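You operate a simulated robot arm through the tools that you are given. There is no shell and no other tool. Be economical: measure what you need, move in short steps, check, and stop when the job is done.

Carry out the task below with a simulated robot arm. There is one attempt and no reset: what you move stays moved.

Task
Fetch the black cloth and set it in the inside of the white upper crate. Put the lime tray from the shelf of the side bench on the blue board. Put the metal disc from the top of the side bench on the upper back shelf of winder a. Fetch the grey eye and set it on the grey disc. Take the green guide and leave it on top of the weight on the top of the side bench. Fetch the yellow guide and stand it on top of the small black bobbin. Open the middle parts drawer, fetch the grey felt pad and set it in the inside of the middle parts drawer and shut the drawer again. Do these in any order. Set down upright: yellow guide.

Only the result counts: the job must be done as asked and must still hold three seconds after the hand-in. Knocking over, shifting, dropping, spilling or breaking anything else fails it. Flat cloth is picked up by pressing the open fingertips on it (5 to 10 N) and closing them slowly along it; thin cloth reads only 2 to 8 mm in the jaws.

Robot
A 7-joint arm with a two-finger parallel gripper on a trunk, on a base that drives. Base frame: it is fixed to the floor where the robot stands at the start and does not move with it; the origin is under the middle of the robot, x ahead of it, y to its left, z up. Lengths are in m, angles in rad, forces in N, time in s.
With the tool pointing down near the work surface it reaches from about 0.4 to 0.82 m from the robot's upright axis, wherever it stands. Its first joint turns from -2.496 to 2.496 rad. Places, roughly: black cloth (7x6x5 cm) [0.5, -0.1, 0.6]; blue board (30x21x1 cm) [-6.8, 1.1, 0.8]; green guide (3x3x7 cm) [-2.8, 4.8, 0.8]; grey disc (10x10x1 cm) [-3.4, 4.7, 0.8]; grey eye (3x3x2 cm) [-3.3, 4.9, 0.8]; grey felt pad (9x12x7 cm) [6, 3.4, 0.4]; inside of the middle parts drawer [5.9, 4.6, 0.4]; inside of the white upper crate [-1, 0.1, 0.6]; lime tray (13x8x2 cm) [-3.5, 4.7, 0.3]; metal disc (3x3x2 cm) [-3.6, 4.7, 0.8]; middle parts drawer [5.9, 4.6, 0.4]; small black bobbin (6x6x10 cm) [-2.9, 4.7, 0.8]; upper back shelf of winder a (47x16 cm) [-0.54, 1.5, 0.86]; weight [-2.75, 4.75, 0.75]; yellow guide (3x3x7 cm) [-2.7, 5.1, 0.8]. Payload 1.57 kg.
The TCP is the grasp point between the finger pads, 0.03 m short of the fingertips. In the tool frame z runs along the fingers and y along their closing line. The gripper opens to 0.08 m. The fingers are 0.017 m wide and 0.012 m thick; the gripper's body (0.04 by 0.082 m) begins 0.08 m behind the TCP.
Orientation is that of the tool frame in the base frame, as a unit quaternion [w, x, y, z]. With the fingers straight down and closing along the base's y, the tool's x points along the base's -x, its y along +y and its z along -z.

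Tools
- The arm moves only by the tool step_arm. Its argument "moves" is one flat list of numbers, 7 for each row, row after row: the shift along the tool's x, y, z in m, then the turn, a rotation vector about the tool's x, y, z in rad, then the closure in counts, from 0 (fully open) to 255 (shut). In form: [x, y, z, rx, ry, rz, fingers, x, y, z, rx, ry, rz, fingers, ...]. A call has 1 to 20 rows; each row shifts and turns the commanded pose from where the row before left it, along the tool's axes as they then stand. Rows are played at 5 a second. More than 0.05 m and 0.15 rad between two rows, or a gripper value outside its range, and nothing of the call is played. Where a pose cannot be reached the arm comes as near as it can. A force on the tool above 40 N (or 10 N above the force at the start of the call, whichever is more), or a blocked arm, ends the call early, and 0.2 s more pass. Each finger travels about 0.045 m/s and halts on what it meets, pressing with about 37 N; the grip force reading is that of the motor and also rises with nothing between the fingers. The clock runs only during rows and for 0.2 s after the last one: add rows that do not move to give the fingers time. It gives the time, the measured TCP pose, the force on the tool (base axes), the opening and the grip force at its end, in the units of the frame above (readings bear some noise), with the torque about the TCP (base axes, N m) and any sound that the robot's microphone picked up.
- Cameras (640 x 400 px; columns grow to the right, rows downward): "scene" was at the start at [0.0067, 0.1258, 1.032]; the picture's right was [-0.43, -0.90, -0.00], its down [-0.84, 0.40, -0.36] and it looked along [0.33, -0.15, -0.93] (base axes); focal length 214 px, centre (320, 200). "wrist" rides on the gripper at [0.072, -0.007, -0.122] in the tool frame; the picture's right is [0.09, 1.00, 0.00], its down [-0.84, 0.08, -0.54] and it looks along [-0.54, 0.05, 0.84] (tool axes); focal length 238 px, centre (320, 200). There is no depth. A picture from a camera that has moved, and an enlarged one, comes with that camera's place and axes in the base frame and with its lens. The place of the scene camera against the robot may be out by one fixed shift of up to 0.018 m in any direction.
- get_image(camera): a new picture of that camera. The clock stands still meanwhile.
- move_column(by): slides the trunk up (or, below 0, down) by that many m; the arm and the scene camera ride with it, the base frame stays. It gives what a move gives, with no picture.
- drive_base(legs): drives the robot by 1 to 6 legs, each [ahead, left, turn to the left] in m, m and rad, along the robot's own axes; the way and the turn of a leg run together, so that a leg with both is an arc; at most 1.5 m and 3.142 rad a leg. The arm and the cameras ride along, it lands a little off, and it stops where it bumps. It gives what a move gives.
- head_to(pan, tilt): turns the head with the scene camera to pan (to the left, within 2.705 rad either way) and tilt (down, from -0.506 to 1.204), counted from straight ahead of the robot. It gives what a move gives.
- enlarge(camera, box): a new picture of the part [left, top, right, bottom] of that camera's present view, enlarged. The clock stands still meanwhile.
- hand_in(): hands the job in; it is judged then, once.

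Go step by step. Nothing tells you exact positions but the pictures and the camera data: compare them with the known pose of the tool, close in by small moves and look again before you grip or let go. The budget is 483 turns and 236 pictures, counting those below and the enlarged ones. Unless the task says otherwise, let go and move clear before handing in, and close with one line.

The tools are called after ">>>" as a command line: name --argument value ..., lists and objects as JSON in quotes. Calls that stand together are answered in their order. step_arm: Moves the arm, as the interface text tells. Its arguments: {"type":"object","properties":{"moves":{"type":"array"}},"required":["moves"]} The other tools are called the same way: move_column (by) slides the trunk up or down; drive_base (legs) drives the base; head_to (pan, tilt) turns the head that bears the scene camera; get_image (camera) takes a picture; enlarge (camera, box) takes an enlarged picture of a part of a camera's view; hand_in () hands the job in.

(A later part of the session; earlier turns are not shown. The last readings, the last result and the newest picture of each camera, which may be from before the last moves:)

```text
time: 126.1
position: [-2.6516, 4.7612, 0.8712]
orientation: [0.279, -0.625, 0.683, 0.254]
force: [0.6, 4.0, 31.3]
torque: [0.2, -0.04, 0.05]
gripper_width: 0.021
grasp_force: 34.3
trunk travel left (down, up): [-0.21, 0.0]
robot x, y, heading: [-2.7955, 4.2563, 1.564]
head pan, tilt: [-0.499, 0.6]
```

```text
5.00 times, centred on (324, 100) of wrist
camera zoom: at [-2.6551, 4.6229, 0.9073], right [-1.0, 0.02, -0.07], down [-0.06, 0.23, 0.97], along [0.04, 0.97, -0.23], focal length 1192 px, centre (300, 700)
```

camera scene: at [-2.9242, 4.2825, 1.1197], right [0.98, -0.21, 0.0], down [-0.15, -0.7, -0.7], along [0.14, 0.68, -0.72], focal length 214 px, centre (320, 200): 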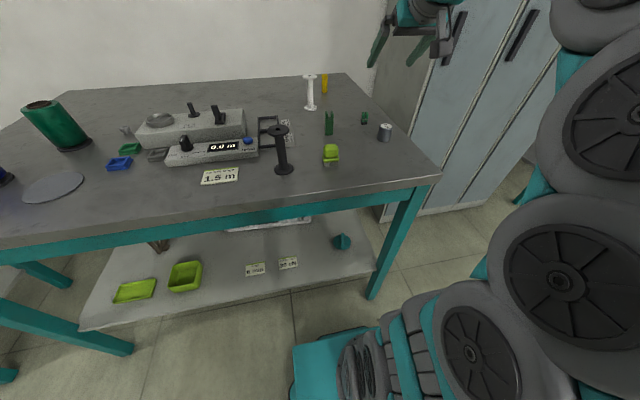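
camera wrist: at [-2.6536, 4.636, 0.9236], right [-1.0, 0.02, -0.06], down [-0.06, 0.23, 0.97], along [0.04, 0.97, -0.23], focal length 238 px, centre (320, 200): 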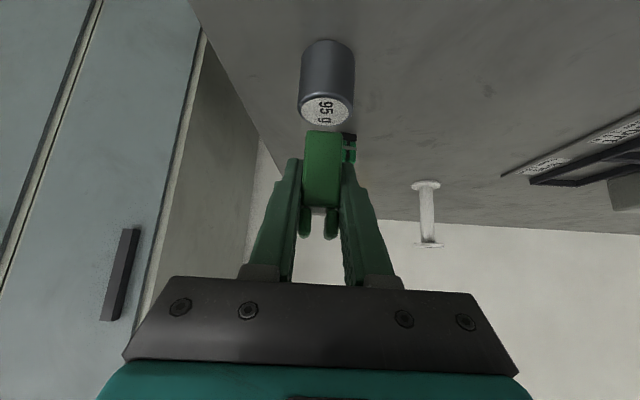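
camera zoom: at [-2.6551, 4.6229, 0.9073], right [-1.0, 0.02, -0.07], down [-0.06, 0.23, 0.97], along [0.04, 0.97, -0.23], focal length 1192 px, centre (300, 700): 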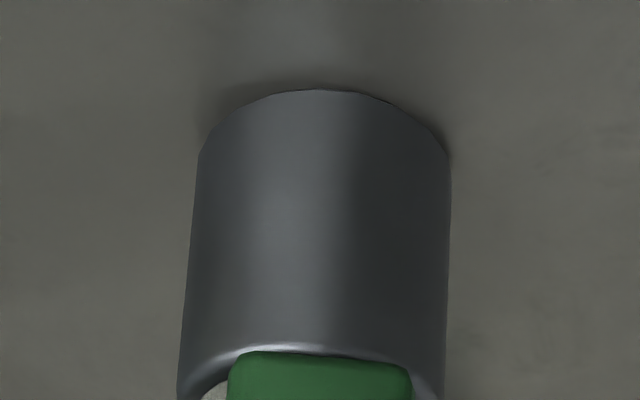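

Contact found at TCP z≈0.872. I unload, shift 4 mm further in, set down again and release.

>>> step_arm --moves '[-0.0022, 0, -0.0023, 0, 0, 0, 255, -0.0035, 0, 0.0035, 0, 0, 0, 255, 0, 0, 0, 0, 0, 0, 255]'

>>> step_arm --moves '[0.0017, 0, 0.0018, 0, 0, 0, 255, 0, 0, 0, 0, 0, 0, 255]'

>>> enlarge --camera "wrist" --box '[260, 60, 388, 140]'

>>> enlarge --camera "scene" --box '[280, 130, 360, 180]'

```text
time: 126.9
position: [-2.6511, 4.7646, 0.8727]
orientation: [0.276, -0.626, 0.684, 0.252]
force: [1.2, -5.3, 20.2]
torque: [-0.34, -0.03, -0.04]
gripper_width: 0.021
grasp_force: 34.7
trunk travel left (down, up): [-0.21, 0.0]
robot x, y, heading: [-2.7964, 4.2543, 1.564]
head pan, tilt: [-0.499, 0.6]
```

```text
time: 127.5
position: [-2.6504, 4.766, 0.8707]
orientation: [0.277, -0.626, 0.683, 0.253]
force: [0.8, -2.6, 29.3]
torque: [-0.31, -0.08, 0.0]
gripper_width: 0.0209
grasp_force: 33.7
trunk travel left (down, up): [-0.21, 0.0]
robot x, y, heading: [-2.7986, 4.2512, 1.565]
head pan, tilt: [-0.499, 0.6]
```

```text
5.00 times, centred on (324, 100) of wrist
camera zoom: at [-2.6549, 4.6282, 0.9072], right [-1.0, 0.02, -0.07], down [-0.06, 0.23, 0.97], along [0.04, 0.97, -0.23], focal length 1192 px, centre (300, 700)
```

zoom: 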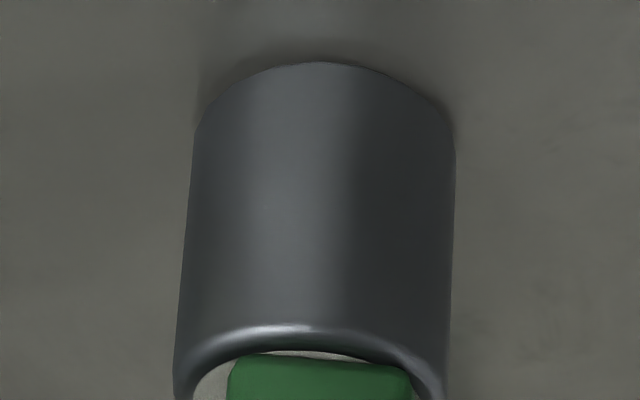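

```text
8.00 times, centred on (320, 155) of scene
camera zoom: at [-2.8982, 4.2797, 1.1368], right [0.87, -0.49, 0.0], down [-0.27, -0.49, -0.83], along [0.4, 0.72, -0.56], focal length 1716 px, centre (320, 560)
```

zoom: 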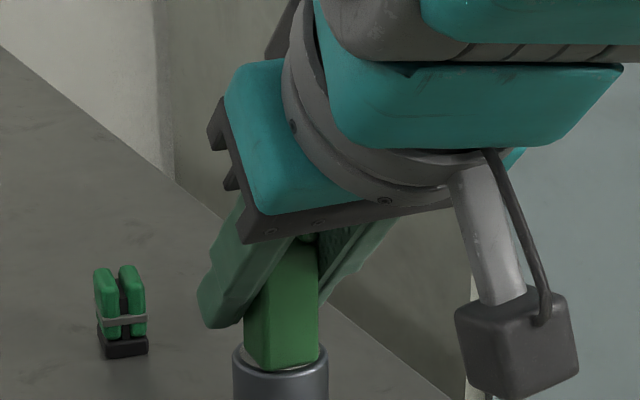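

Centred well. I unload and open.

>>> step_arm --moves '[-0.0013, 0, -0.0013, 0, 0, 0, 255, 0, 0, 0, 0, 0, 0, 255]'

>>> step_arm --moves '[0, 0, 0, 0, 0, 0, 175, 0, 0, 0, 0, 0, 0, 160, 0, 0, 0, 0, 0, 0, 130, 0, 0, 0, 0, 0, 0, 90, 0, 0, 0, 0, 0, 0, 90]'

>>> enlarge --camera "scene" --box '[280, 130, 360, 180]'

```text
time: 128.1
position: [-2.6503, 4.7659, 0.8713]
orientation: [0.276, -0.626, 0.684, 0.252]
force: [5.7, -2.3, 19.8]
torque: [-0.16, -0.3, -0.06]
gripper_width: 0.0208
grasp_force: 34.3
trunk travel left (down, up): [-0.21, 0.0]
robot x, y, heading: [-2.7979, 4.2502, 1.567]
head pan, tilt: [-0.499, 0.6]
```

```text
time: 129.3
position: [-2.6514, 4.7664, 0.8699]
orientation: [0.276, -0.627, 0.684, 0.252]
force: [0.4, 0.4, 0.1]
torque: [0.01, 0.01, -0.04]
gripper_width: 0.0519
grasp_force: 0.1
trunk travel left (down, up): [-0.21, 0.0]
robot x, y, heading: [-2.7961, 4.2521, 1.557]
head pan, tilt: [-0.499, 0.6]
```

```text
8.00 times, centred on (320, 155) of scene
camera zoom: at [-2.898, 4.2808, 1.1366], right [0.87, -0.49, 0.0], down [-0.27, -0.49, -0.83], along [0.4, 0.72, -0.56], focal length 1716 px, centre (320, 560)
```

zoom: 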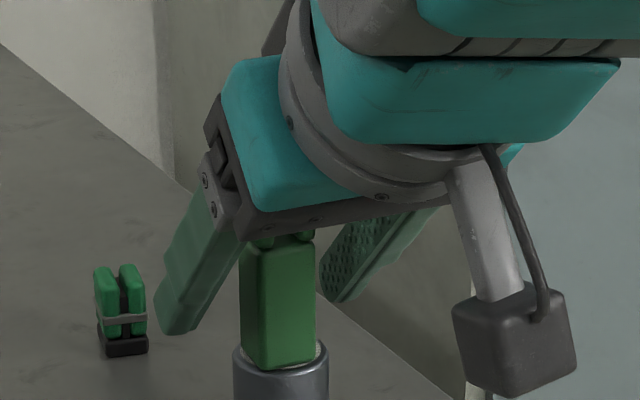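

Standing. I retreat along the tool axis.

>>> step_arm --moves '[0, 0, -0.02, 0, 0, 0, 90, 0, 0, -0.03, 0, 0, 0, 90, 0, 0, -0.03, 0, 0, 0, 60, 0, 0, -0.03, 0, 0, 0, 30, 0, 0, -0.03, 0, 0, 0, 0]'

>>> get_image --camera "wrist"

>>> get_image --camera "scene"

```text
time: 130.5
position: [-2.661, 4.6674, 0.9736]
orientation: [0.276, -0.626, 0.685, 0.252]
force: [-0.1, -0.4, 0.1]
torque: [0.0, -0.01, -0.01]
gripper_width: 0.0799
grasp_force: 0.0
trunk travel left (down, up): [-0.21, 0.0]
robot x, y, heading: [-2.7949, 4.2541, 1.559]
head pan, tilt: [-0.499, 0.6]
```

```text
160 pictures are left
camera wrist: at [-2.6652, 4.531, 1.0108], right [-1.0, 0.02, -0.06], down [-0.06, 0.23, 0.97], along [0.04, 0.97, -0.23], focal length 238 px, centre (320, 200)
```

wrist: 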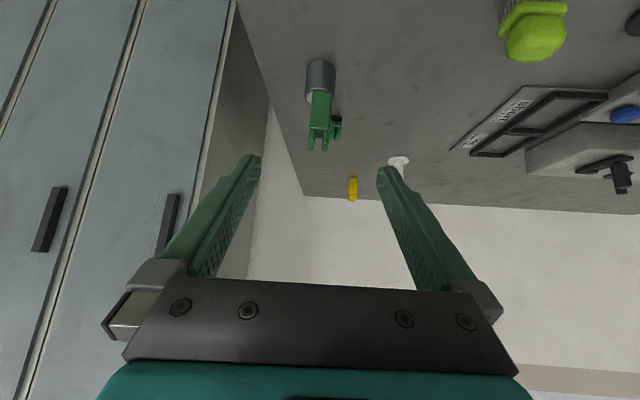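

```text
159 pictures are left
camera scene: at [-2.8979, 4.2808, 1.1365], right [0.87, -0.49, 0.0], down [-0.27, -0.49, -0.83], along [0.4, 0.72, -0.56], focal length 214 px, centre (320, 200)
```

scene: 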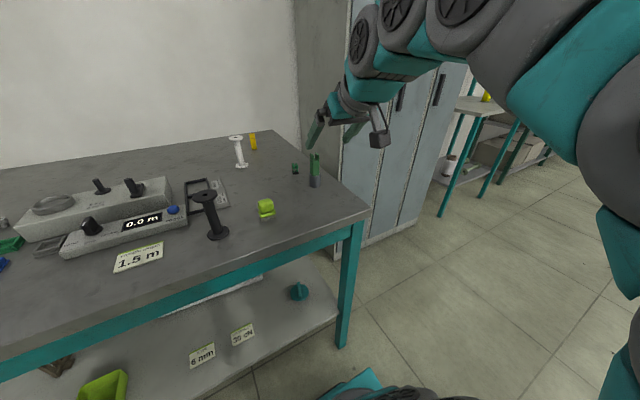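

Green guide stands on the weight. Refined: bench top ≈0.797, yellow guide ≈(-2.724,5.145), white bobbin close at its left. I tilt the tool further forward and yaw it slightly left for a reach past the bobbin.

>>> step_arm --moves '[-0.035, 0, -0.036, 0, 0, 0, 0, 0, 0, 0, -0.09, 0, -0.094, 0, 0, 0, 0, -0.09, 0, -0.094, 0, 0, 0, 0, 0, -0.15, 0, 0, 0, 0, 0, 0, -0.15, 0, 0]'

>>> drive_base --legs '[[0.067, -0.12, 0]]'

>>> get_image --camera "wrist"

```text
refused: row 1 steps farther than a row can; nothing moved
```

```text
time: 131.8
position: [-2.5373, 4.7339, 0.9735]
orientation: [0.276, -0.626, 0.684, 0.252]
force: [0.4, 0.1, 0.5]
torque: [0.01, 0.01, 0.03]
gripper_width: 0.0799
grasp_force: 0.1
trunk travel left (down, up): [-0.21, 0.0]
robot x, y, heading: [-2.6731, 4.32, 1.56]
head pan, tilt: [-0.499, 0.6]
```

```text
158 pictures are left
camera wrist: at [-2.5426, 4.596, 1.0107], right [-1.0, 0.02, -0.06], down [-0.06, 0.23, 0.97], along [0.04, 0.97, -0.23], focal length 238 px, centre (320, 200)
```

wrist: 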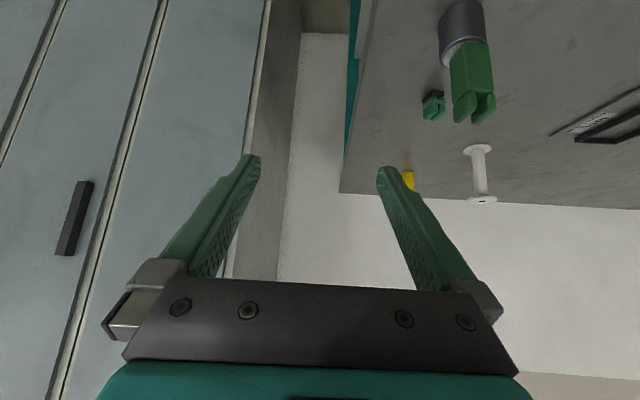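

>>> step_arm --moves '[-0.024, 0, -0.025, 0, 0, 0, 0, -0.02, 0, -0.02, -0.09, 0, -0.094, 0, 0, 0, 0, -0.09, 0, -0.094, 0, 0, 0, 0, 0, -0.149, 0, 0, 0, 0, 0, 0, -0.149, 0, 0]'

>>> get_image --camera "wrist"

```text
time: 133.0
position: [-2.5382, 4.7341, 1.0357]
orientation: [-0.328, 0.659, -0.554, -0.388]
force: [-0.4, 0.0, 1.5]
torque: [-0.01, -0.02, 0.01]
gripper_width: 0.0801
grasp_force: 0.1
trunk travel left (down, up): [-0.21, 0.0]
robot x, y, heading: [-2.6727, 4.3188, 1.557]
head pan, tilt: [-0.499, 0.6]
```

```text
157 pictures are left
camera wrist: at [-2.5066, 4.5948, 1.0316], right [-0.97, -0.21, -0.08], down [-0.07, -0.08, 0.99], along [-0.22, 0.97, 0.07], focal length 238 px, centre (320, 200)
```

wrist: 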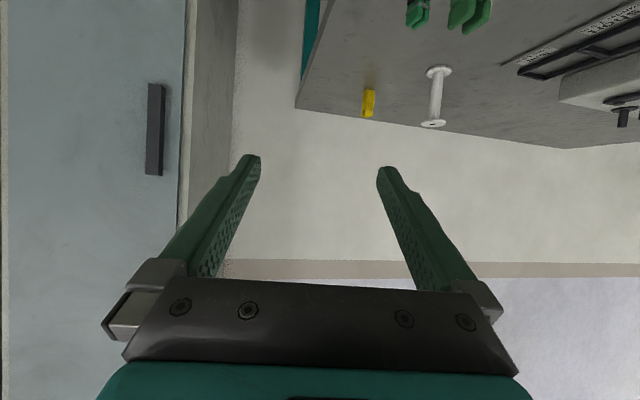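

>>> step_arm --moves '[-0.0139, 0.0172, 0.0374, 0, 0, 0, 70, -0.0139, 0.0172, 0.0374, 0, 0, 0, 70, -0.0139, 0.0172, 0.0374, 0, 0, 0, 70, -0.0139, 0.0172, 0.0374, 0, 0, 0, 70, -0.0139, 0.0172, 0.0374, 0, 0, 0, 70, -0.0139, 0.0172, 0.0374, 0, 0, 0, 70]'

>>> get_image --camera "wrist"

```text
time: 134.4
position: [-2.6826, 4.9498, 1.0048]
orientation: [-0.327, 0.659, -0.555, -0.388]
force: [0.5, -0.1, 0.5]
torque: [0.01, -0.01, 0.0]
gripper_width: 0.0578
grasp_force: 0.1
trunk travel left (down, up): [-0.21, 0.0]
robot x, y, heading: [-2.6732, 4.3184, 1.554]
head pan, tilt: [-0.499, 0.6]
```

```text
156 pictures are left
camera wrist: at [-2.651, 4.8108, 0.9989], right [-0.97, -0.21, -0.08], down [-0.07, -0.08, 0.99], along [-0.22, 0.97, 0.06], focal length 238 px, centre (320, 200)
```

wrist: 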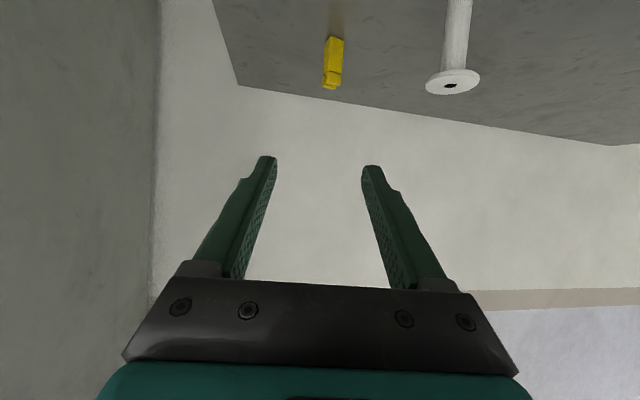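

>>> step_arm --moves '[0.0115, 0.0027, 0.0416, 0, 0, 0, 70, 0.0115, 0.0027, 0.0416, 0, 0, 0, 70, 0.0115, 0.0027, 0.0416, 0, 0, 0, 70, 0.0115, 0.0027, 0.0416, 0, 0, 0, 70]'

>>> get_image --camera "wrist"

```text
time: 135.4
position: [-2.7118, 5.0739, 0.8819]
orientation: [-0.327, 0.66, -0.555, -0.387]
force: [-0.5, 0.0, 0.3]
torque: [-0.02, 0.02, 0.0]
gripper_width: 0.0582
grasp_force: 0.0
trunk travel left (down, up): [-0.21, 0.0]
robot x, y, heading: [-2.6744, 4.3194, 1.561]
head pan, tilt: [-0.499, 0.6]
```

```text
155 pictures are left
camera wrist: at [-2.6804, 4.9348, 0.8782], right [-0.97, -0.21, -0.08], down [-0.07, -0.08, 0.99], along [-0.22, 0.97, 0.06], focal length 238 px, centre (320, 200)
```

wrist: 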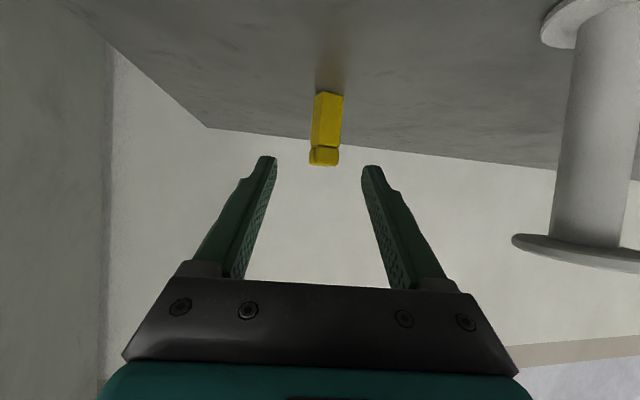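

>>> step_arm --moves '[0.001, 0.0008, 0.0312, 0, 0, 0, 70, 0.001, 0.0008, 0.0312, 0, 0, 0, 70, 0.001, 0.0008, 0.0312, 0, 0, 0, 70]'

>>> get_image --camera "wrist"

```text
time: 136.2
position: [-2.7262, 5.1512, 0.8331]
orientation: [-0.327, 0.659, -0.554, -0.389]
force: [-0.2, -0.2, 0.3]
torque: [0.03, 0.01, -0.02]
gripper_width: 0.0582
grasp_force: 0.0
trunk travel left (down, up): [-0.21, 0.0]
robot x, y, heading: [-2.6764, 4.3208, 1.561]
head pan, tilt: [-0.499, 0.6]
```

```text
154 pictures are left
camera wrist: at [-2.6943, 5.0128, 0.8272], right [-0.97, -0.21, -0.08], down [-0.07, -0.08, 0.99], along [-0.22, 0.97, 0.07], focal length 238 px, centre (320, 200)
```

wrist: 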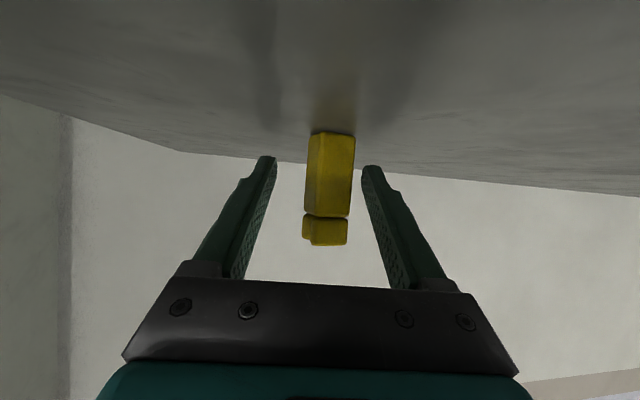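

Nearly centred; I align yaw with the guide's faces, shift 5 mm and close.

>>> step_arm --moves '[0, 0.005, 0, 0.0745, 0, 0.041, 70, 0, 0, 0, 0.06, 0, 0.033, 70]'

>>> get_image --camera "wrist"

```text
time: 136.8
position: [-2.7311, 5.1487, 0.8299]
orientation: [-0.357, 0.614, -0.604, -0.361]
force: [-0.2, -0.7, -0.3]
torque: [-0.01, -0.02, 0.05]
gripper_width: 0.0581
grasp_force: 0.0
trunk travel left (down, up): [-0.21, 0.0]
robot x, y, heading: [-2.673, 4.3168, 1.559]
head pan, tilt: [-0.499, 0.6]
```

```text
153 pictures are left
camera wrist: at [-2.7218, 5.0065, 0.8269], right [-0.99, -0.06, -0.08], down [-0.08, -0.07, 0.99], along [-0.07, 1.0, 0.06], focal length 238 px, centre (320, 200)
```

wrist: 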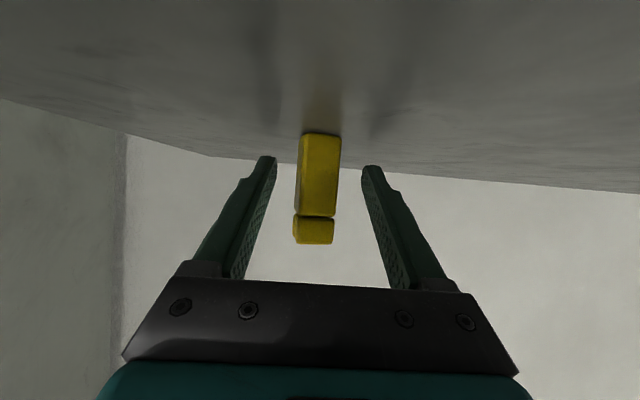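

>>> step_arm --moves '[0, 0, 0, 0, 0, 0, 130, 0, 0, 0, 0, 0, 0, 180, 0, 0, 0, 0, 0, 0, 255, 0, 0, 0, 0, 0, 0, 255, 0, 0, 0, 0, 0, 0, 255]'

>>> get_image --camera "wrist"

```text
time: 138.0
position: [-2.731, 5.1478, 0.8319]
orientation: [-0.357, 0.614, -0.604, -0.361]
force: [1.1, 0.2, 0.2]
torque: [-0.01, 0.0, -0.05]
gripper_width: 0.0211
grasp_force: 34.1
trunk travel left (down, up): [-0.21, 0.0]
robot x, y, heading: [-2.6754, 4.3221, 1.564]
head pan, tilt: [-0.499, 0.6]
```

```text
152 pictures are left
camera wrist: at [-2.7214, 5.0065, 0.8272], right [-0.99, -0.06, -0.08], down [-0.08, -0.07, 0.99], along [-0.07, 1.0, 0.06], focal length 238 px, centre (320, 200)
```

wrist: 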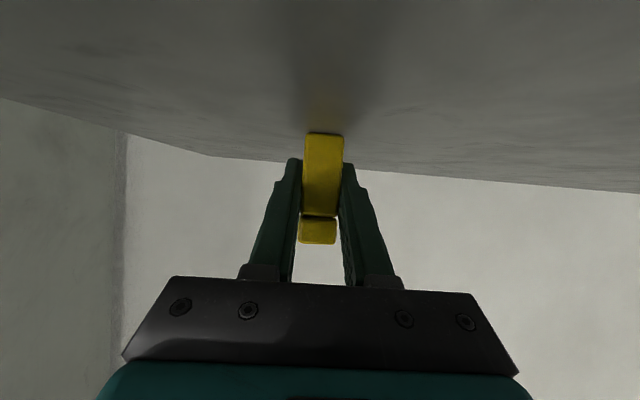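

Yellow guide gripped. I lift and pull back.

>>> step_arm --moves '[-0.0262, 0, -0.0145, 0, 0, 0, 255, -0.0262, 0, -0.0145, 0, 0, 0, 255, -0.0117, -0.004, -0.0407, 0, 0, 0, 255, -0.0117, -0.004, -0.0407, 0, 0, 0, 255, -0.0117, -0.004, -0.0407, 0, 0, 0, 255, -0.0117, -0.004, -0.0407, 0, 0, 0, 255, -0.0117, -0.004, -0.0407, 0, 0, 0, 255]'

>>> drive_base --legs '[[-0.15, 0, 0], [0, 0.2, 0]]'

>>> head_to --pan 0.0 --tilt 0.75

>>> get_image --camera "scene"

>>> get_image --camera "wrist"

```text
time: 139.6
position: [-2.709, 5.0, 1.0449]
orientation: [-0.356, 0.615, -0.604, -0.361]
force: [-0.7, -0.4, -0.3]
torque: [0.04, 0.01, -0.01]
gripper_width: 0.021
grasp_force: 34.6
trunk travel left (down, up): [-0.21, 0.0]
robot x, y, heading: [-2.677, 4.3178, 1.559]
head pan, tilt: [-0.499, 0.6]
```

```text
time: 142.2
position: [-2.9089, 4.8548, 1.0453]
orientation: [-0.357, 0.615, -0.604, -0.361]
force: [0.7, 0.5, -0.4]
torque: [0.01, -0.02, 0.0]
gripper_width: 0.0209
grasp_force: 34.3
trunk travel left (down, up): [-0.21, 0.0]
robot x, y, heading: [-2.8714, 4.1697, 1.559]
head pan, tilt: [-0.499, 0.6]
```

```text
time: 143.1
position: [-2.9085, 4.8548, 1.0461]
orientation: [-0.356, 0.615, -0.603, -0.362]
force: [0.3, -0.2, -0.5]
torque: [0.0, -0.02, -0.01]
gripper_width: 0.0209
grasp_force: 34.5
trunk travel left (down, up): [-0.21, 0.0]
robot x, y, heading: [-2.8764, 4.1723, 1.557]
head pan, tilt: [0.0, 0.75]
```

```text
151 pictures are left
camera scene: at [-3.0163, 4.2064, 1.1237], right [1.0, -0.01, 0.0], down [-0.01, -0.68, -0.73], along [0.01, 0.73, -0.68], focal length 214 px, centre (320, 200)
```

scene: 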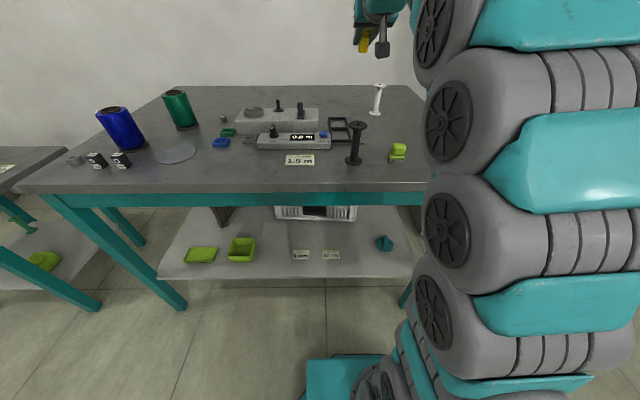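

```text
150 pictures are left
camera wrist: at [-2.898, 4.7126, 1.0406], right [-0.99, -0.06, -0.08], down [-0.08, -0.07, 0.99], along [-0.07, 1.0, 0.06], focal length 238 px, centre (320, 200)
```

wrist: 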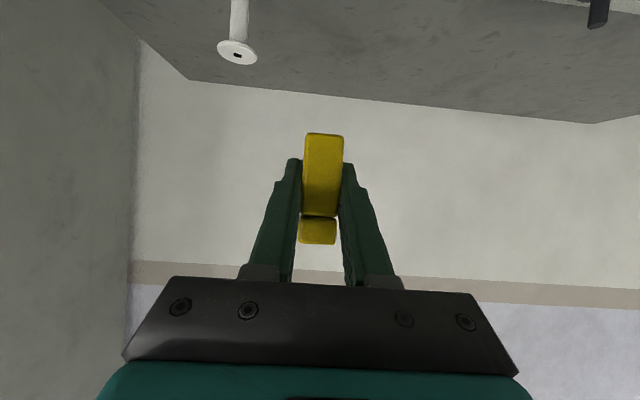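

>>> drive_base --legs '[[-0.25, 0, 0]]'

>>> get_image --camera "wrist"

```text
time: 144.9
position: [-2.9105, 4.6067, 1.0456]
orientation: [-0.357, 0.614, -0.604, -0.361]
force: [0.5, -0.7, -0.4]
torque: [0.01, 0.02, 0.02]
gripper_width: 0.021
grasp_force: 34.1
trunk travel left (down, up): [-0.21, 0.0]
robot x, y, heading: [-2.8764, 3.9226, 1.558]
head pan, tilt: [0.0, 0.75]
```

```text
149 pictures are left
camera wrist: at [-2.8998, 4.4651, 1.0406], right [-0.99, -0.06, -0.08], down [-0.08, -0.07, 0.99], along [-0.07, 1.0, 0.06], focal length 238 px, centre (320, 200)
```

wrist: 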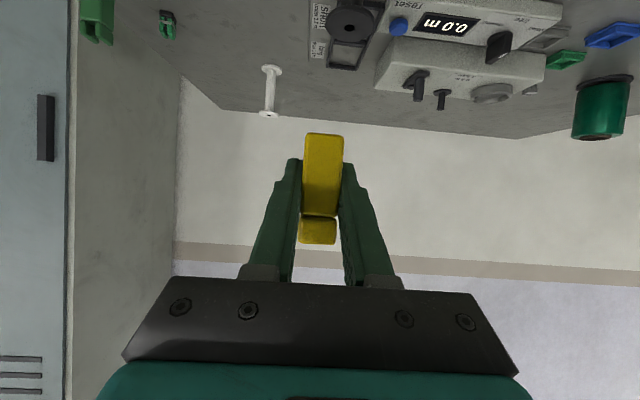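

>>> step_arm --moves '[0.026, 0.01, 0.0145, 0, 0, 0, 255, 0.026, 0.01, 0.0145, 0, 0, 0, 255]'

>>> get_image --camera "wrist"

>>> get_image --camera "scene"

```text
time: 145.5
position: [-2.9289, 4.6081, 0.9861]
orientation: [-0.357, 0.615, -0.604, -0.361]
force: [-0.2, -0.2, 0.3]
torque: [0.04, -0.02, 0.0]
gripper_width: 0.0208
grasp_force: 33.8
trunk travel left (down, up): [-0.21, 0.0]
robot x, y, heading: [-2.8752, 3.9243, 1.563]
head pan, tilt: [0.0, 0.75]
```

```text
148 pictures are left
camera wrist: at [-2.9182, 4.4662, 0.9818], right [-0.99, -0.06, -0.08], down [-0.08, -0.07, 0.99], along [-0.07, 1.0, 0.06], focal length 238 px, centre (320, 200)
```

wrist: 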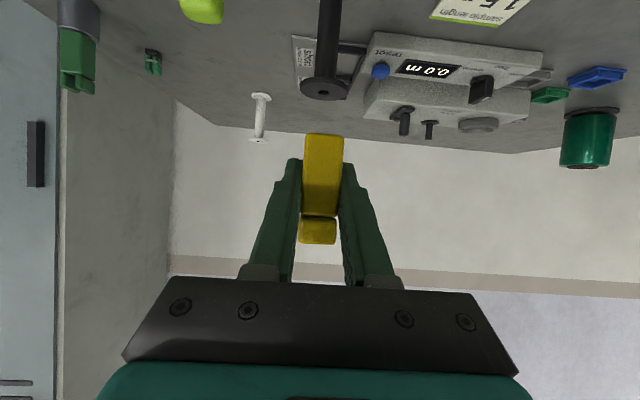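

```text
147 pictures are left
camera scene: at [-3.0191, 3.959, 1.1237], right [1.0, -0.01, 0.0], down [-0.01, -0.68, -0.73], along [0.01, 0.73, -0.68], focal length 214 px, centre (320, 200)
```

scene: 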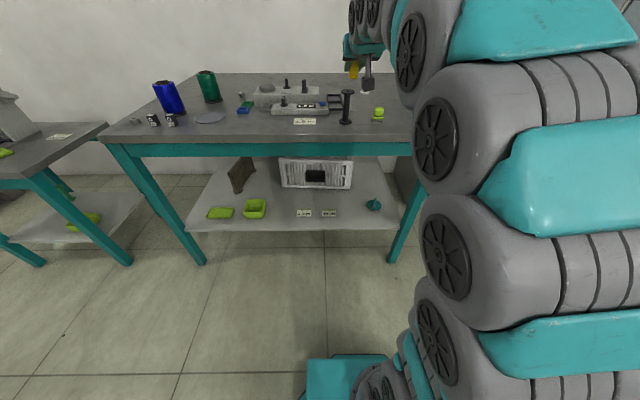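

Bobbin top centre ≈(-2.928,4.683,0.897). I move the guide over it.

>>> step_arm --moves '[0.0007, 0, 0.027, 0, 0, 0, 255, 0.0007, 0, 0.027, 0, 0, 0, 255, 0.0007, 0, 0.027, 0, 0, 0, 255]'

>>> enlarge --camera "wrist" --box '[256, 60, 384, 140]'

>>> enlarge --camera "scene" --box '[305, 60, 385, 110]'

```text
time: 146.3
position: [-2.9307, 4.6749, 0.9464]
orientation: [-0.357, 0.614, -0.604, -0.361]
force: [0.3, 0.8, 0.6]
torque: [0.01, -0.02, -0.02]
gripper_width: 0.021
grasp_force: 34.4
trunk travel left (down, up): [-0.21, 0.0]
robot x, y, heading: [-2.8729, 3.9261, 1.555]
head pan, tilt: [0.0, 0.75]
```

```text
5.00 times, centred on (320, 100) of wrist
camera zoom: at [-2.9203, 4.5344, 0.9411], right [-0.99, -0.06, -0.08], down [-0.08, -0.07, 0.99], along [-0.07, 1.0, 0.07], focal length 1192 px, centre (320, 700)
```

zoom: 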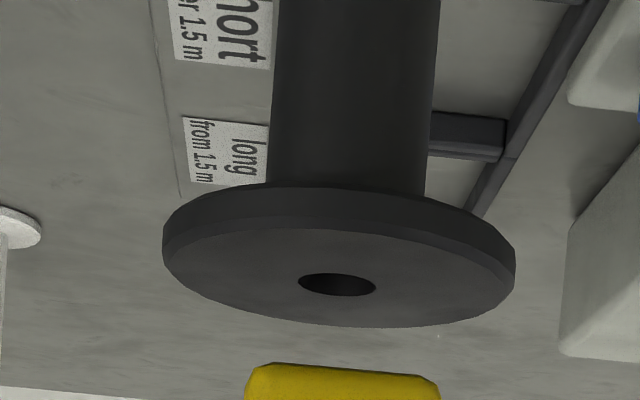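

```text
8.00 times, centred on (345, 85) of scene
camera zoom: at [-3.0191, 3.959, 1.1237], right [1.0, -0.01, 0.0], down [-0.01, -0.68, -0.73], along [0.01, 0.73, -0.68], focal length 1716 px, centre (120, 1120)
```

zoom: 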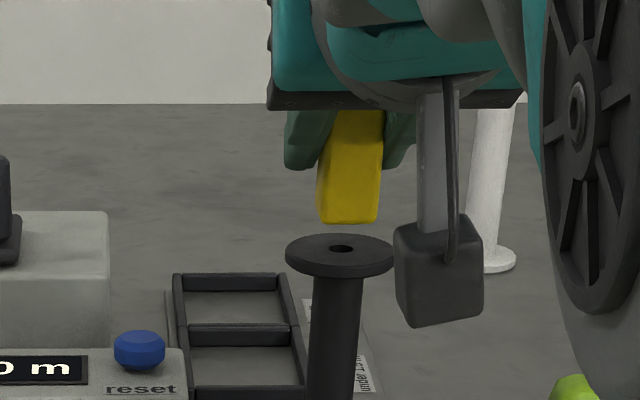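

>>> step_arm --moves '[0.0079, 0, 0.0044, 0, 0, 0, 255, 0, 0, 0, 0, 0, 0, 255]'

>>> enlarge --camera "scene" --box '[325, 65, 373, 95]'

>>> enlarge --camera "wrist" --box '[256, 75, 384, 155]'

```text
time: 146.9
position: [-2.9309, 4.675, 0.9369]
orientation: [-0.356, 0.615, -0.604, -0.361]
force: [0.4, 0.1, 0.4]
torque: [-0.01, 0.01, -0.05]
gripper_width: 0.0212
grasp_force: 34.4
trunk travel left (down, up): [-0.21, 0.0]
robot x, y, heading: [-2.8725, 3.9243, 1.56]
head pan, tilt: [0.0, 0.75]
```

```text
13.33 times, centred on (349, 80) of scene
camera zoom: at [-3.0191, 3.959, 1.1237], right [1.0, -0.01, 0.0], down [-0.01, -0.68, -0.73], along [0.01, 0.73, -0.68], focal length 2860 px, centre (-67, 1800)
```

zoom: 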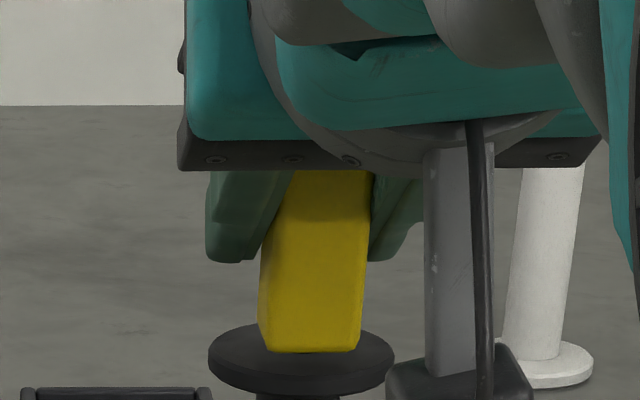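

```text
5.00 times, centred on (320, 115) of wrist
camera zoom: at [-2.92, 4.5333, 0.932], right [-0.99, -0.06, -0.08], down [-0.08, -0.07, 0.99], along [-0.07, 1.0, 0.06], focal length 1192 px, centre (320, 625)
```

zoom: 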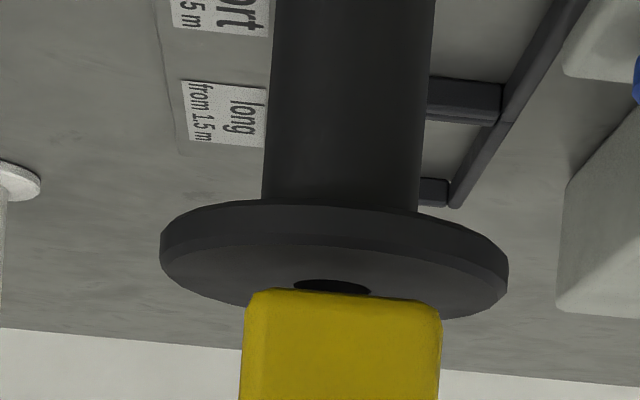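

>>> step_arm --moves '[0.0026, 0, 0.0015, 0, 0, 0, 255, 0, 0, 0, 0, 0, 0, 255]'

>>> step_arm --moves '[0.0018, 0, 0.001, 0, 0, 0, 255, 0, 0, 0, 0, 0, 0, 255]'

```text
time: 147.5
position: [-2.9298, 4.6761, 0.9339]
orientation: [-0.357, 0.614, -0.605, -0.36]
force: [0.2, 0.3, -1.5]
torque: [0.02, 0.02, 0.02]
gripper_width: 0.0209
grasp_force: 34.2
trunk travel left (down, up): [-0.21, 0.0]
robot x, y, heading: [-2.8749, 3.9228, 1.562]
head pan, tilt: [0.0, 0.75]
```

```text
time: 148.1
position: [-2.9292, 4.6759, 0.9312]
orientation: [-0.357, 0.614, -0.604, -0.361]
force: [0.4, 0.3, 5.0]
torque: [0.0, -0.04, -0.02]
gripper_width: 0.0211
grasp_force: 34.0
trunk travel left (down, up): [-0.21, 0.0]
robot x, y, heading: [-2.8766, 3.9247, 1.559]
head pan, tilt: [0.0, 0.75]
```

Light contact at z≈0.931. I check alignment.

>>> enlarge --camera "scene" --box '[325, 65, 373, 95]'

>>> enlarge --camera "wrist" --box '[256, 75, 384, 155]'

```text
13.33 times, centred on (349, 80) of scene
camera zoom: at [-3.0191, 3.9588, 1.1238], right [1.0, -0.01, 0.0], down [-0.01, -0.68, -0.73], along [0.01, 0.73, -0.68], focal length 2860 px, centre (-67, 1800)
```

zoom: 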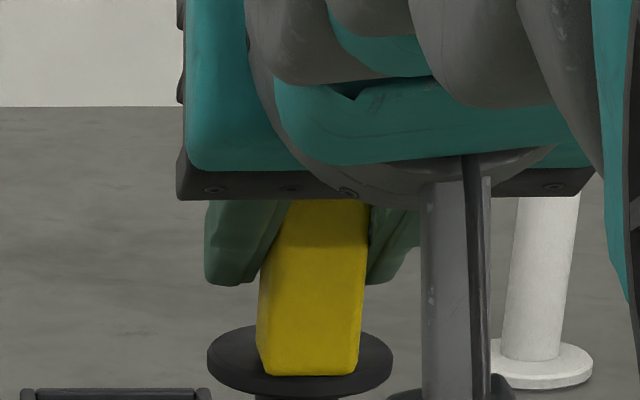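

```text
5.00 times, centred on (320, 115) of wrist
camera zoom: at [-2.9197, 4.534, 0.9267], right [-0.99, -0.06, -0.08], down [-0.08, -0.07, 0.99], along [-0.07, 1.0, 0.07], focal length 1192 px, centre (320, 625)
```

zoom: 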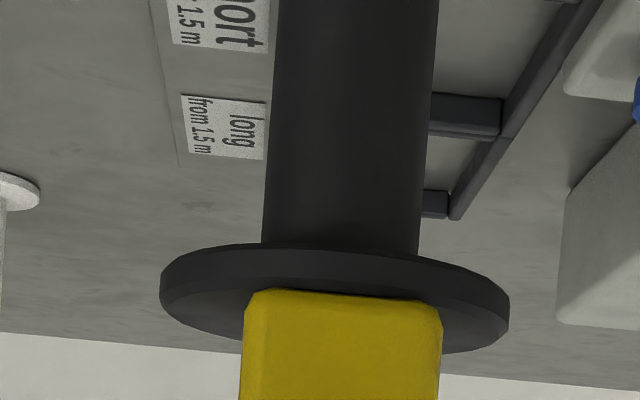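

Both views say the guide sits ~11 mm too near the front rim. I unload, shift 11 mm further and set down again.

>>> step_arm --moves '[-0.0035, 0, -0.0019, 0, 0, 0, 255, -0.0053, 0, 0.0096, 0, 0, 0, 255, 0, 0, 0, 0, 0, 0, 255]'

>>> step_arm --moves '[0.0026, 0, 0.0015, 0, 0, 0, 255, 0, 0, 0, 0, 0, 0, 255]'

>>> enlarge --camera "scene" --box '[325, 65, 373, 95]'

>>> enlarge --camera "wrist" --box '[256, 75, 384, 155]'

```text
time: 148.9
position: [-2.9295, 4.6873, 0.9342]
orientation: [-0.357, 0.614, -0.604, -0.361]
force: [0.2, 0.4, -0.9]
torque: [0.01, 0.0, -0.01]
gripper_width: 0.021
grasp_force: 34.2
trunk travel left (down, up): [-0.21, 0.0]
robot x, y, heading: [-2.8725, 3.9226, 1.559]
head pan, tilt: [0.0, 0.75]
```

```text
time: 149.5
position: [-2.9309, 4.6865, 0.9306]
orientation: [-0.357, 0.614, -0.605, -0.36]
force: [0.4, 0.2, 3.5]
torque: [0.0, 0.01, 0.05]
gripper_width: 0.0211
grasp_force: 34.8
trunk travel left (down, up): [-0.21, 0.0]
robot x, y, heading: [-2.8777, 3.9249, 1.558]
head pan, tilt: [0.0, 0.75]
```

```text
13.33 times, centred on (349, 80) of scene
camera zoom: at [-3.0191, 3.9589, 1.1238], right [1.0, -0.01, 0.0], down [-0.01, -0.68, -0.73], along [0.01, 0.73, -0.68], focal length 2860 px, centre (-67, 1800)
```

zoom: 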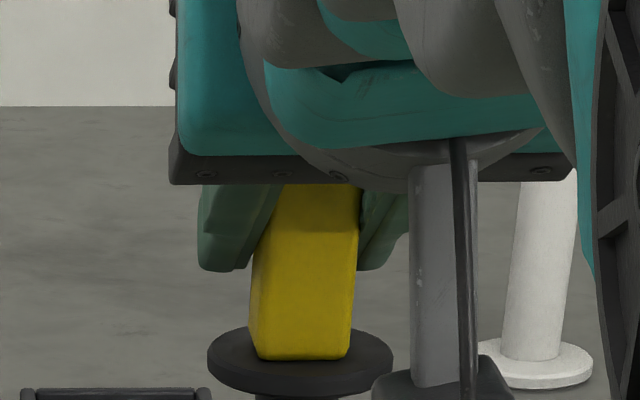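

```text
5.00 times, centred on (320, 115) of wrist
camera zoom: at [-2.9204, 4.545, 0.9268], right [-0.99, -0.06, -0.08], down [-0.08, -0.07, 0.99], along [-0.07, 1.0, 0.07], focal length 1192 px, centre (320, 625)
```

zoom: 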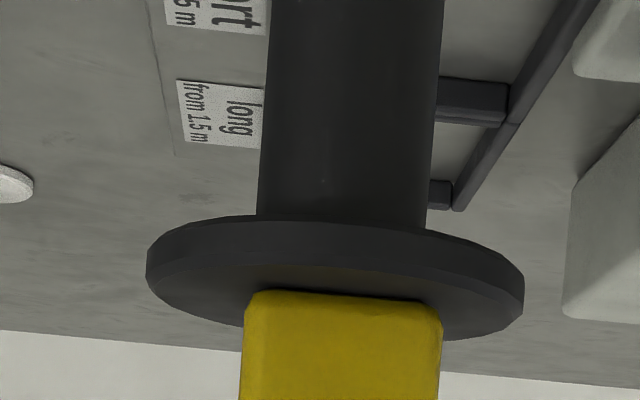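

Centred now. I release and back off along the tool axis.

>>> step_arm --moves '[0, 0, 0, 0, 0, 0, 180, 0, 0, 0, 0, 0, 0, 165, 0, 0, 0, 0, 0, 0, 140, 0, 0, 0, 0, 0, 0, 110, 0, 0, 0, 0, 0, 0, 90, 0, 0, 0, 0, 0, 0, 90]'

>>> step_arm --moves '[0, 0, -0.02, 0, 0, 0, 90, 0, 0, -0.03, 0, 0, 0, 90, 0, 0, -0.03, 0, 0, 0, 90, -0.01, 0, -0.03, 0, 0, 0, 60]'

>>> get_image --camera "wrist"

```text
time: 150.9
position: [-2.9308, 4.6866, 0.9308]
orientation: [-0.356, 0.615, -0.604, -0.361]
force: [0.3, 0.7, 0.1]
torque: [-0.02, 0.03, -0.03]
gripper_width: 0.0517
grasp_force: 0.2
trunk travel left (down, up): [-0.21, 0.0]
robot x, y, heading: [-2.8734, 3.9243, 1.561]
head pan, tilt: [0.0, 0.75]
```

```text
time: 151.9
position: [-2.9277, 4.5969, 0.9926]
orientation: [-0.357, 0.615, -0.604, -0.362]
force: [0.5, -0.1, -0.7]
torque: [0.03, 0.01, 0.04]
gripper_width: 0.0611
grasp_force: 0.2
trunk travel left (down, up): [-0.21, 0.0]
robot x, y, heading: [-2.8692, 3.926, 1.555]
head pan, tilt: [0.0, 0.75]
```

```text
138 pictures are left
camera wrist: at [-2.9178, 4.4553, 0.9884], right [-0.99, -0.06, -0.08], down [-0.08, -0.07, 0.99], along [-0.07, 1.0, 0.06], focal length 238 px, centre (320, 200)
```

wrist: 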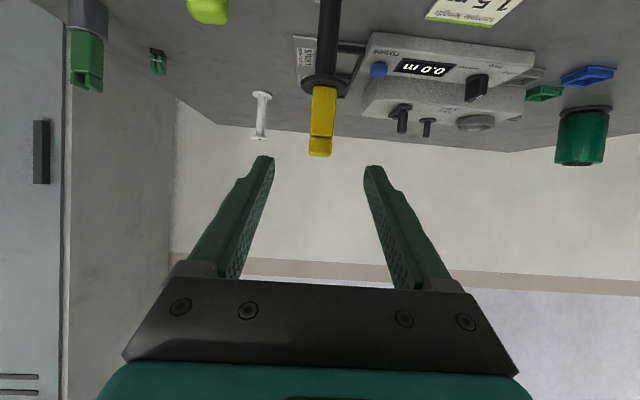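

Yellow guide stands on the bobbin. Next the grey eye and grey disc: I drive left and look.

>>> drive_base --legs '[[0, 0.48, 0]]'

>>> get_image --camera "wrist"

```text
time: 154.7
position: [-3.399, 4.6024, 0.9934]
orientation: [-0.357, 0.614, -0.604, -0.361]
force: [0.4, -0.2, 0.0]
torque: [-0.02, 0.02, -0.02]
gripper_width: 0.0611
grasp_force: 0.1
trunk travel left (down, up): [-0.21, 0.0]
robot x, y, heading: [-3.3497, 3.9276, 1.556]
head pan, tilt: [0.0, 0.75]
```

```text
137 pictures are left
camera wrist: at [-3.3896, 4.461, 0.9886], right [-0.99, -0.06, -0.08], down [-0.08, -0.07, 0.99], along [-0.07, 1.0, 0.06], focal length 238 px, centre (320, 200)
```

wrist: 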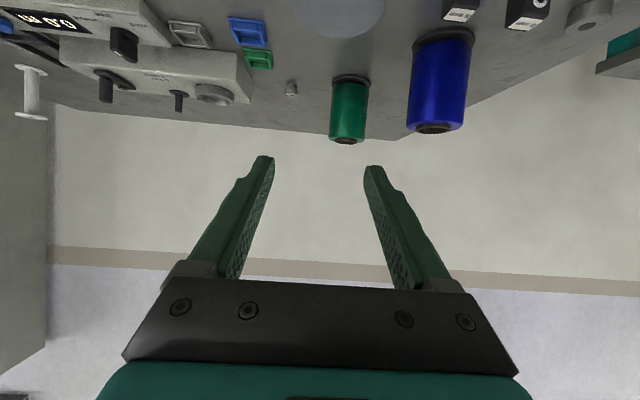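

Eye ≈(-3.350,4.941), disc ≈(-3.405,4.735), metal disc ≈(-3.645,4.684). I steepen the tool and drive closer.

>>> step_arm --moves '[-0.02, 0, -0.01, 0, 0.149, 0, 80, -0.02, 0, -0.01, 0, 0.149, 0, 80]'

>>> drive_base --legs '[[0.33, 0, 0.014]]'

>>> get_image --camera "wrist"

```text
time: 155.3
position: [-3.3998, 4.607, 1.0303]
orientation: [-0.257, 0.663, -0.654, -0.258]
force: [0.3, -4.3, 10.3]
torque: [-0.42, 0.0, -0.03]
gripper_width: 0.0548
grasp_force: 0.0
trunk travel left (down, up): [-0.21, 0.0]
robot x, y, heading: [-3.3483, 3.9265, 1.56]
head pan, tilt: [0.0, 0.75]
```

```text
time: 157.5
position: [-3.4061, 4.9473, 1.0388]
orientation: [-0.262, 0.664, -0.647, -0.267]
force: [0.2, 0.6, 0.1]
torque: [-0.02, 0.01, 0.01]
gripper_width: 0.0546
grasp_force: 0.0
trunk travel left (down, up): [-0.21, 0.0]
robot x, y, heading: [-3.3495, 4.269, 1.565]
head pan, tilt: [0.0, 0.75]
```

```text
136 pictures are left
camera wrist: at [-3.3945, 4.8101, 1.076], right [-0.99, -0.09, -0.07], down [-0.09, 0.22, 0.97], along [-0.08, 0.97, -0.23], focal length 238 px, centre (320, 200)
```

wrist: 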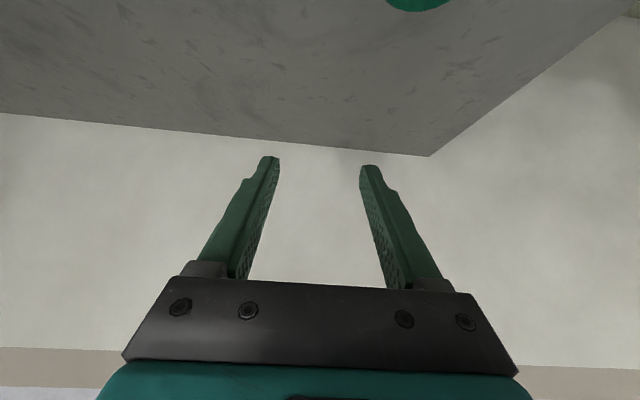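

>>> step_arm --moves '[0.0423, -0.0131, -0.0095, 0, 0, 0, 80, 0.0423, -0.0131, -0.0095, 0, 0, 0, 80, 0.0423, -0.0131, -0.0095, 0, 0, 0, 80, 0.0423, -0.0131, -0.0095, 0, 0, 0, 80]'

>>> get_image --camera "wrist"

```text
time: 158.5
position: [-3.3536, 4.7998, 0.9472]
orientation: [-0.261, 0.666, -0.646, -0.267]
force: [1.1, 0.3, 0.4]
torque: [0.0, 0.01, 0.02]
gripper_width: 0.055
grasp_force: 0.1
trunk travel left (down, up): [-0.21, 0.0]
robot x, y, heading: [-3.3435, 4.2688, 1.567]
head pan, tilt: [0.0, 0.75]
```

```text
135 pictures are left
camera wrist: at [-3.3413, 4.6634, 0.9849], right [-0.99, -0.09, -0.07], down [-0.09, 0.23, 0.97], along [-0.08, 0.97, -0.23], focal length 238 px, centre (320, 200)
```

wrist: 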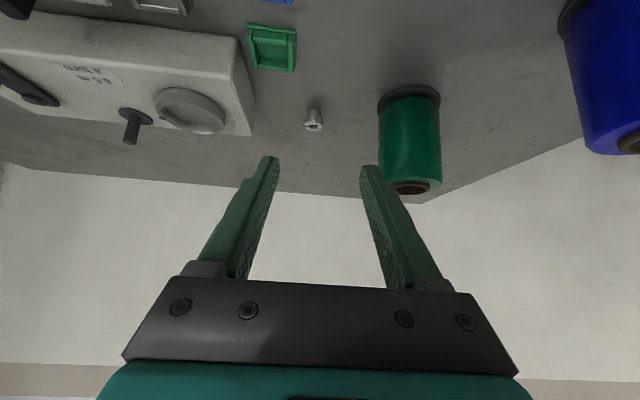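

>>> enlarge --camera "wrist" --box '[288, 95, 336, 140]'

```text
8.89 times, centred on (312, 118) of wrist
camera zoom: at [-3.3413, 4.6634, 0.9849], right [-0.99, -0.09, -0.07], down [-0.09, 0.23, 0.97], along [-0.08, 0.97, -0.23], focal length 2119 px, centre (391, 933)
```

zoom: 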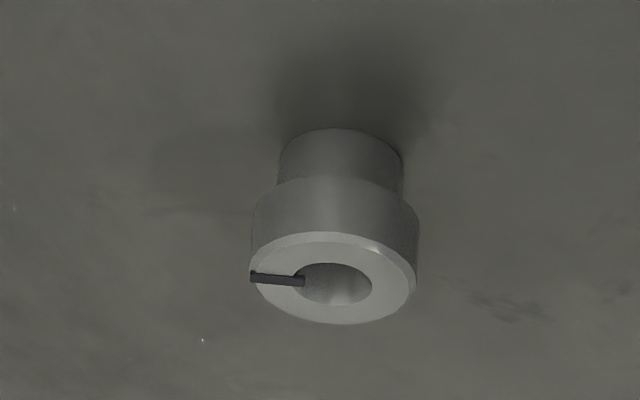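

>>> step_arm --moves '[-0.0065, -0.003, 0.0438, 0, 0, 0, 80, -0.0065, -0.003, 0.0438, 0, 0, 0, 80, 0, 0, 0.03, 0, 0, 0, 80]'

>>> get_image --camera "wrist"

```text
time: 159.3
position: [-3.3486, 4.8923, 0.8737]
orientation: [-0.262, 0.665, -0.646, -0.268]
force: [-0.1, 0.2, 0.2]
torque: [0.01, 0.0, -0.01]
gripper_width: 0.0552
grasp_force: 0.1
trunk travel left (down, up): [-0.21, 0.0]
robot x, y, heading: [-3.3476, 4.2732, 1.569]
head pan, tilt: [0.0, 0.75]
```

```text
133 pictures are left
camera wrist: at [-3.3381, 4.7557, 0.9101], right [-0.99, -0.09, -0.07], down [-0.09, 0.22, 0.97], along [-0.08, 0.97, -0.23], focal length 238 px, centre (320, 200)
```

wrist: 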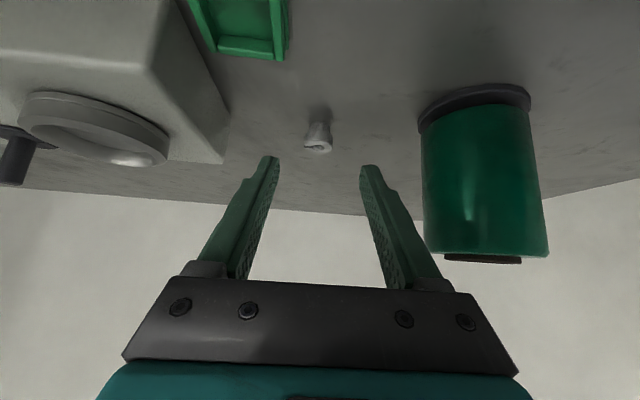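

>>> step_arm --moves '[0.0018, 0, 0.03, 0, 0, 0, 80, 0.0018, 0, 0.03, 0, 0, 0, 80, 0, 0, 0, 0, 0, 0, 80]'

>>> get_image --camera "wrist"

```text
time: 160.1
position: [-3.3504, 4.9308, 0.8276]
orientation: [-0.262, 0.665, -0.646, -0.268]
force: [0.0, -2.2, 2.8]
torque: [-0.03, 0.05, 0.1]
gripper_width: 0.0548
grasp_force: 0.1
trunk travel left (down, up): [-0.21, 0.0]
robot x, y, heading: [-3.3457, 4.2718, 1.568]
head pan, tilt: [0.0, 0.75]
```

```text
132 pictures are left
camera wrist: at [-3.3385, 4.7951, 0.8645], right [-0.99, -0.09, -0.07], down [-0.09, 0.22, 0.97], along [-0.08, 0.97, -0.23], focal length 238 px, centre (320, 200)
```

wrist: 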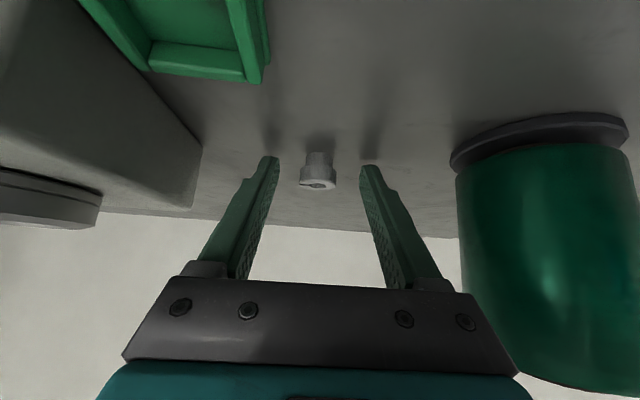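

>>> step_arm --moves '[-0.0093, 0, 0.0062, 0, 0, 0, 80, 0, 0, 0, 0, 0, 0, 80]'

>>> get_image --camera "wrist"

```text
time: 160.7
position: [-3.3495, 4.9428, 0.8308]
orientation: [-0.262, 0.665, -0.647, -0.268]
force: [1.7, 0.5, -0.4]
torque: [0.04, 0.0, 0.0]
gripper_width: 0.0549
grasp_force: 0.1
trunk travel left (down, up): [-0.21, 0.0]
robot x, y, heading: [-3.3485, 4.2706, 1.566]
head pan, tilt: [0.0, 0.75]
```

```text
131 pictures are left
camera wrist: at [-3.3376, 4.8056, 0.8664], right [-0.99, -0.09, -0.07], down [-0.09, 0.23, 0.97], along [-0.08, 0.97, -0.23], focal length 238 px, centre (320, 200)
```

wrist: 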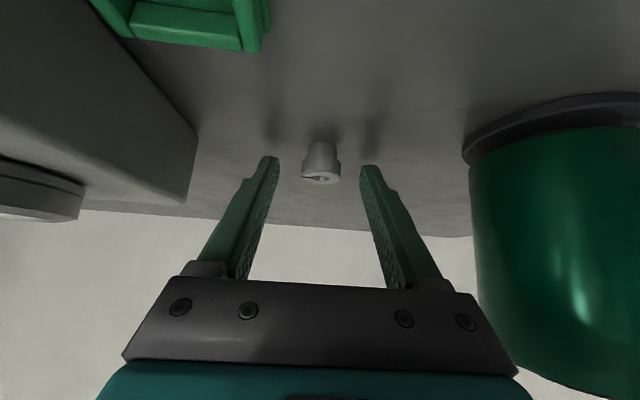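

>>> step_arm --moves '[0, 0, 0, 0, 0, 0, 120, 0, 0, 0, 0, 0, 0, 160, 0, 0, 0, 0, 0, 0, 220, 0, 0, 0, 0, 0, 0, 255, 0, 0, 0, 0, 0, 0, 255]'

>>> get_image --camera "wrist"

```text
time: 161.9
position: [-3.3483, 4.9412, 0.8292]
orientation: [-0.262, 0.665, -0.647, -0.267]
force: [0.5, -0.1, 0.4]
torque: [-0.01, 0.0, 0.0]
gripper_width: 0.0212
grasp_force: 34.1
trunk travel left (down, up): [-0.21, 0.0]
robot x, y, heading: [-3.347, 4.2714, 1.569]
head pan, tilt: [0.0, 0.75]
```

```text
130 pictures are left
camera wrist: at [-3.3376, 4.8055, 0.8667], right [-0.99, -0.09, -0.07], down [-0.09, 0.22, 0.97], along [-0.08, 0.97, -0.23], focal length 238 px, centre (320, 200)
```

wrist: 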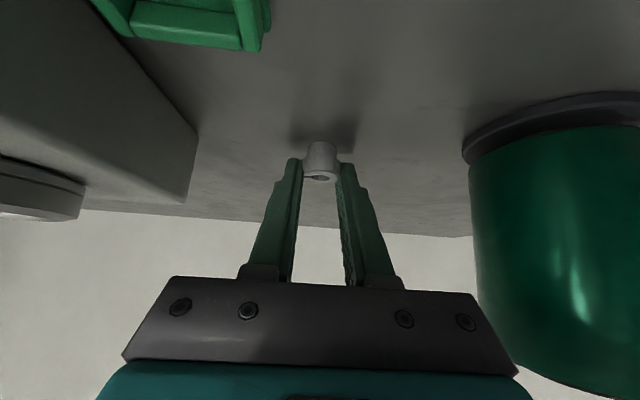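

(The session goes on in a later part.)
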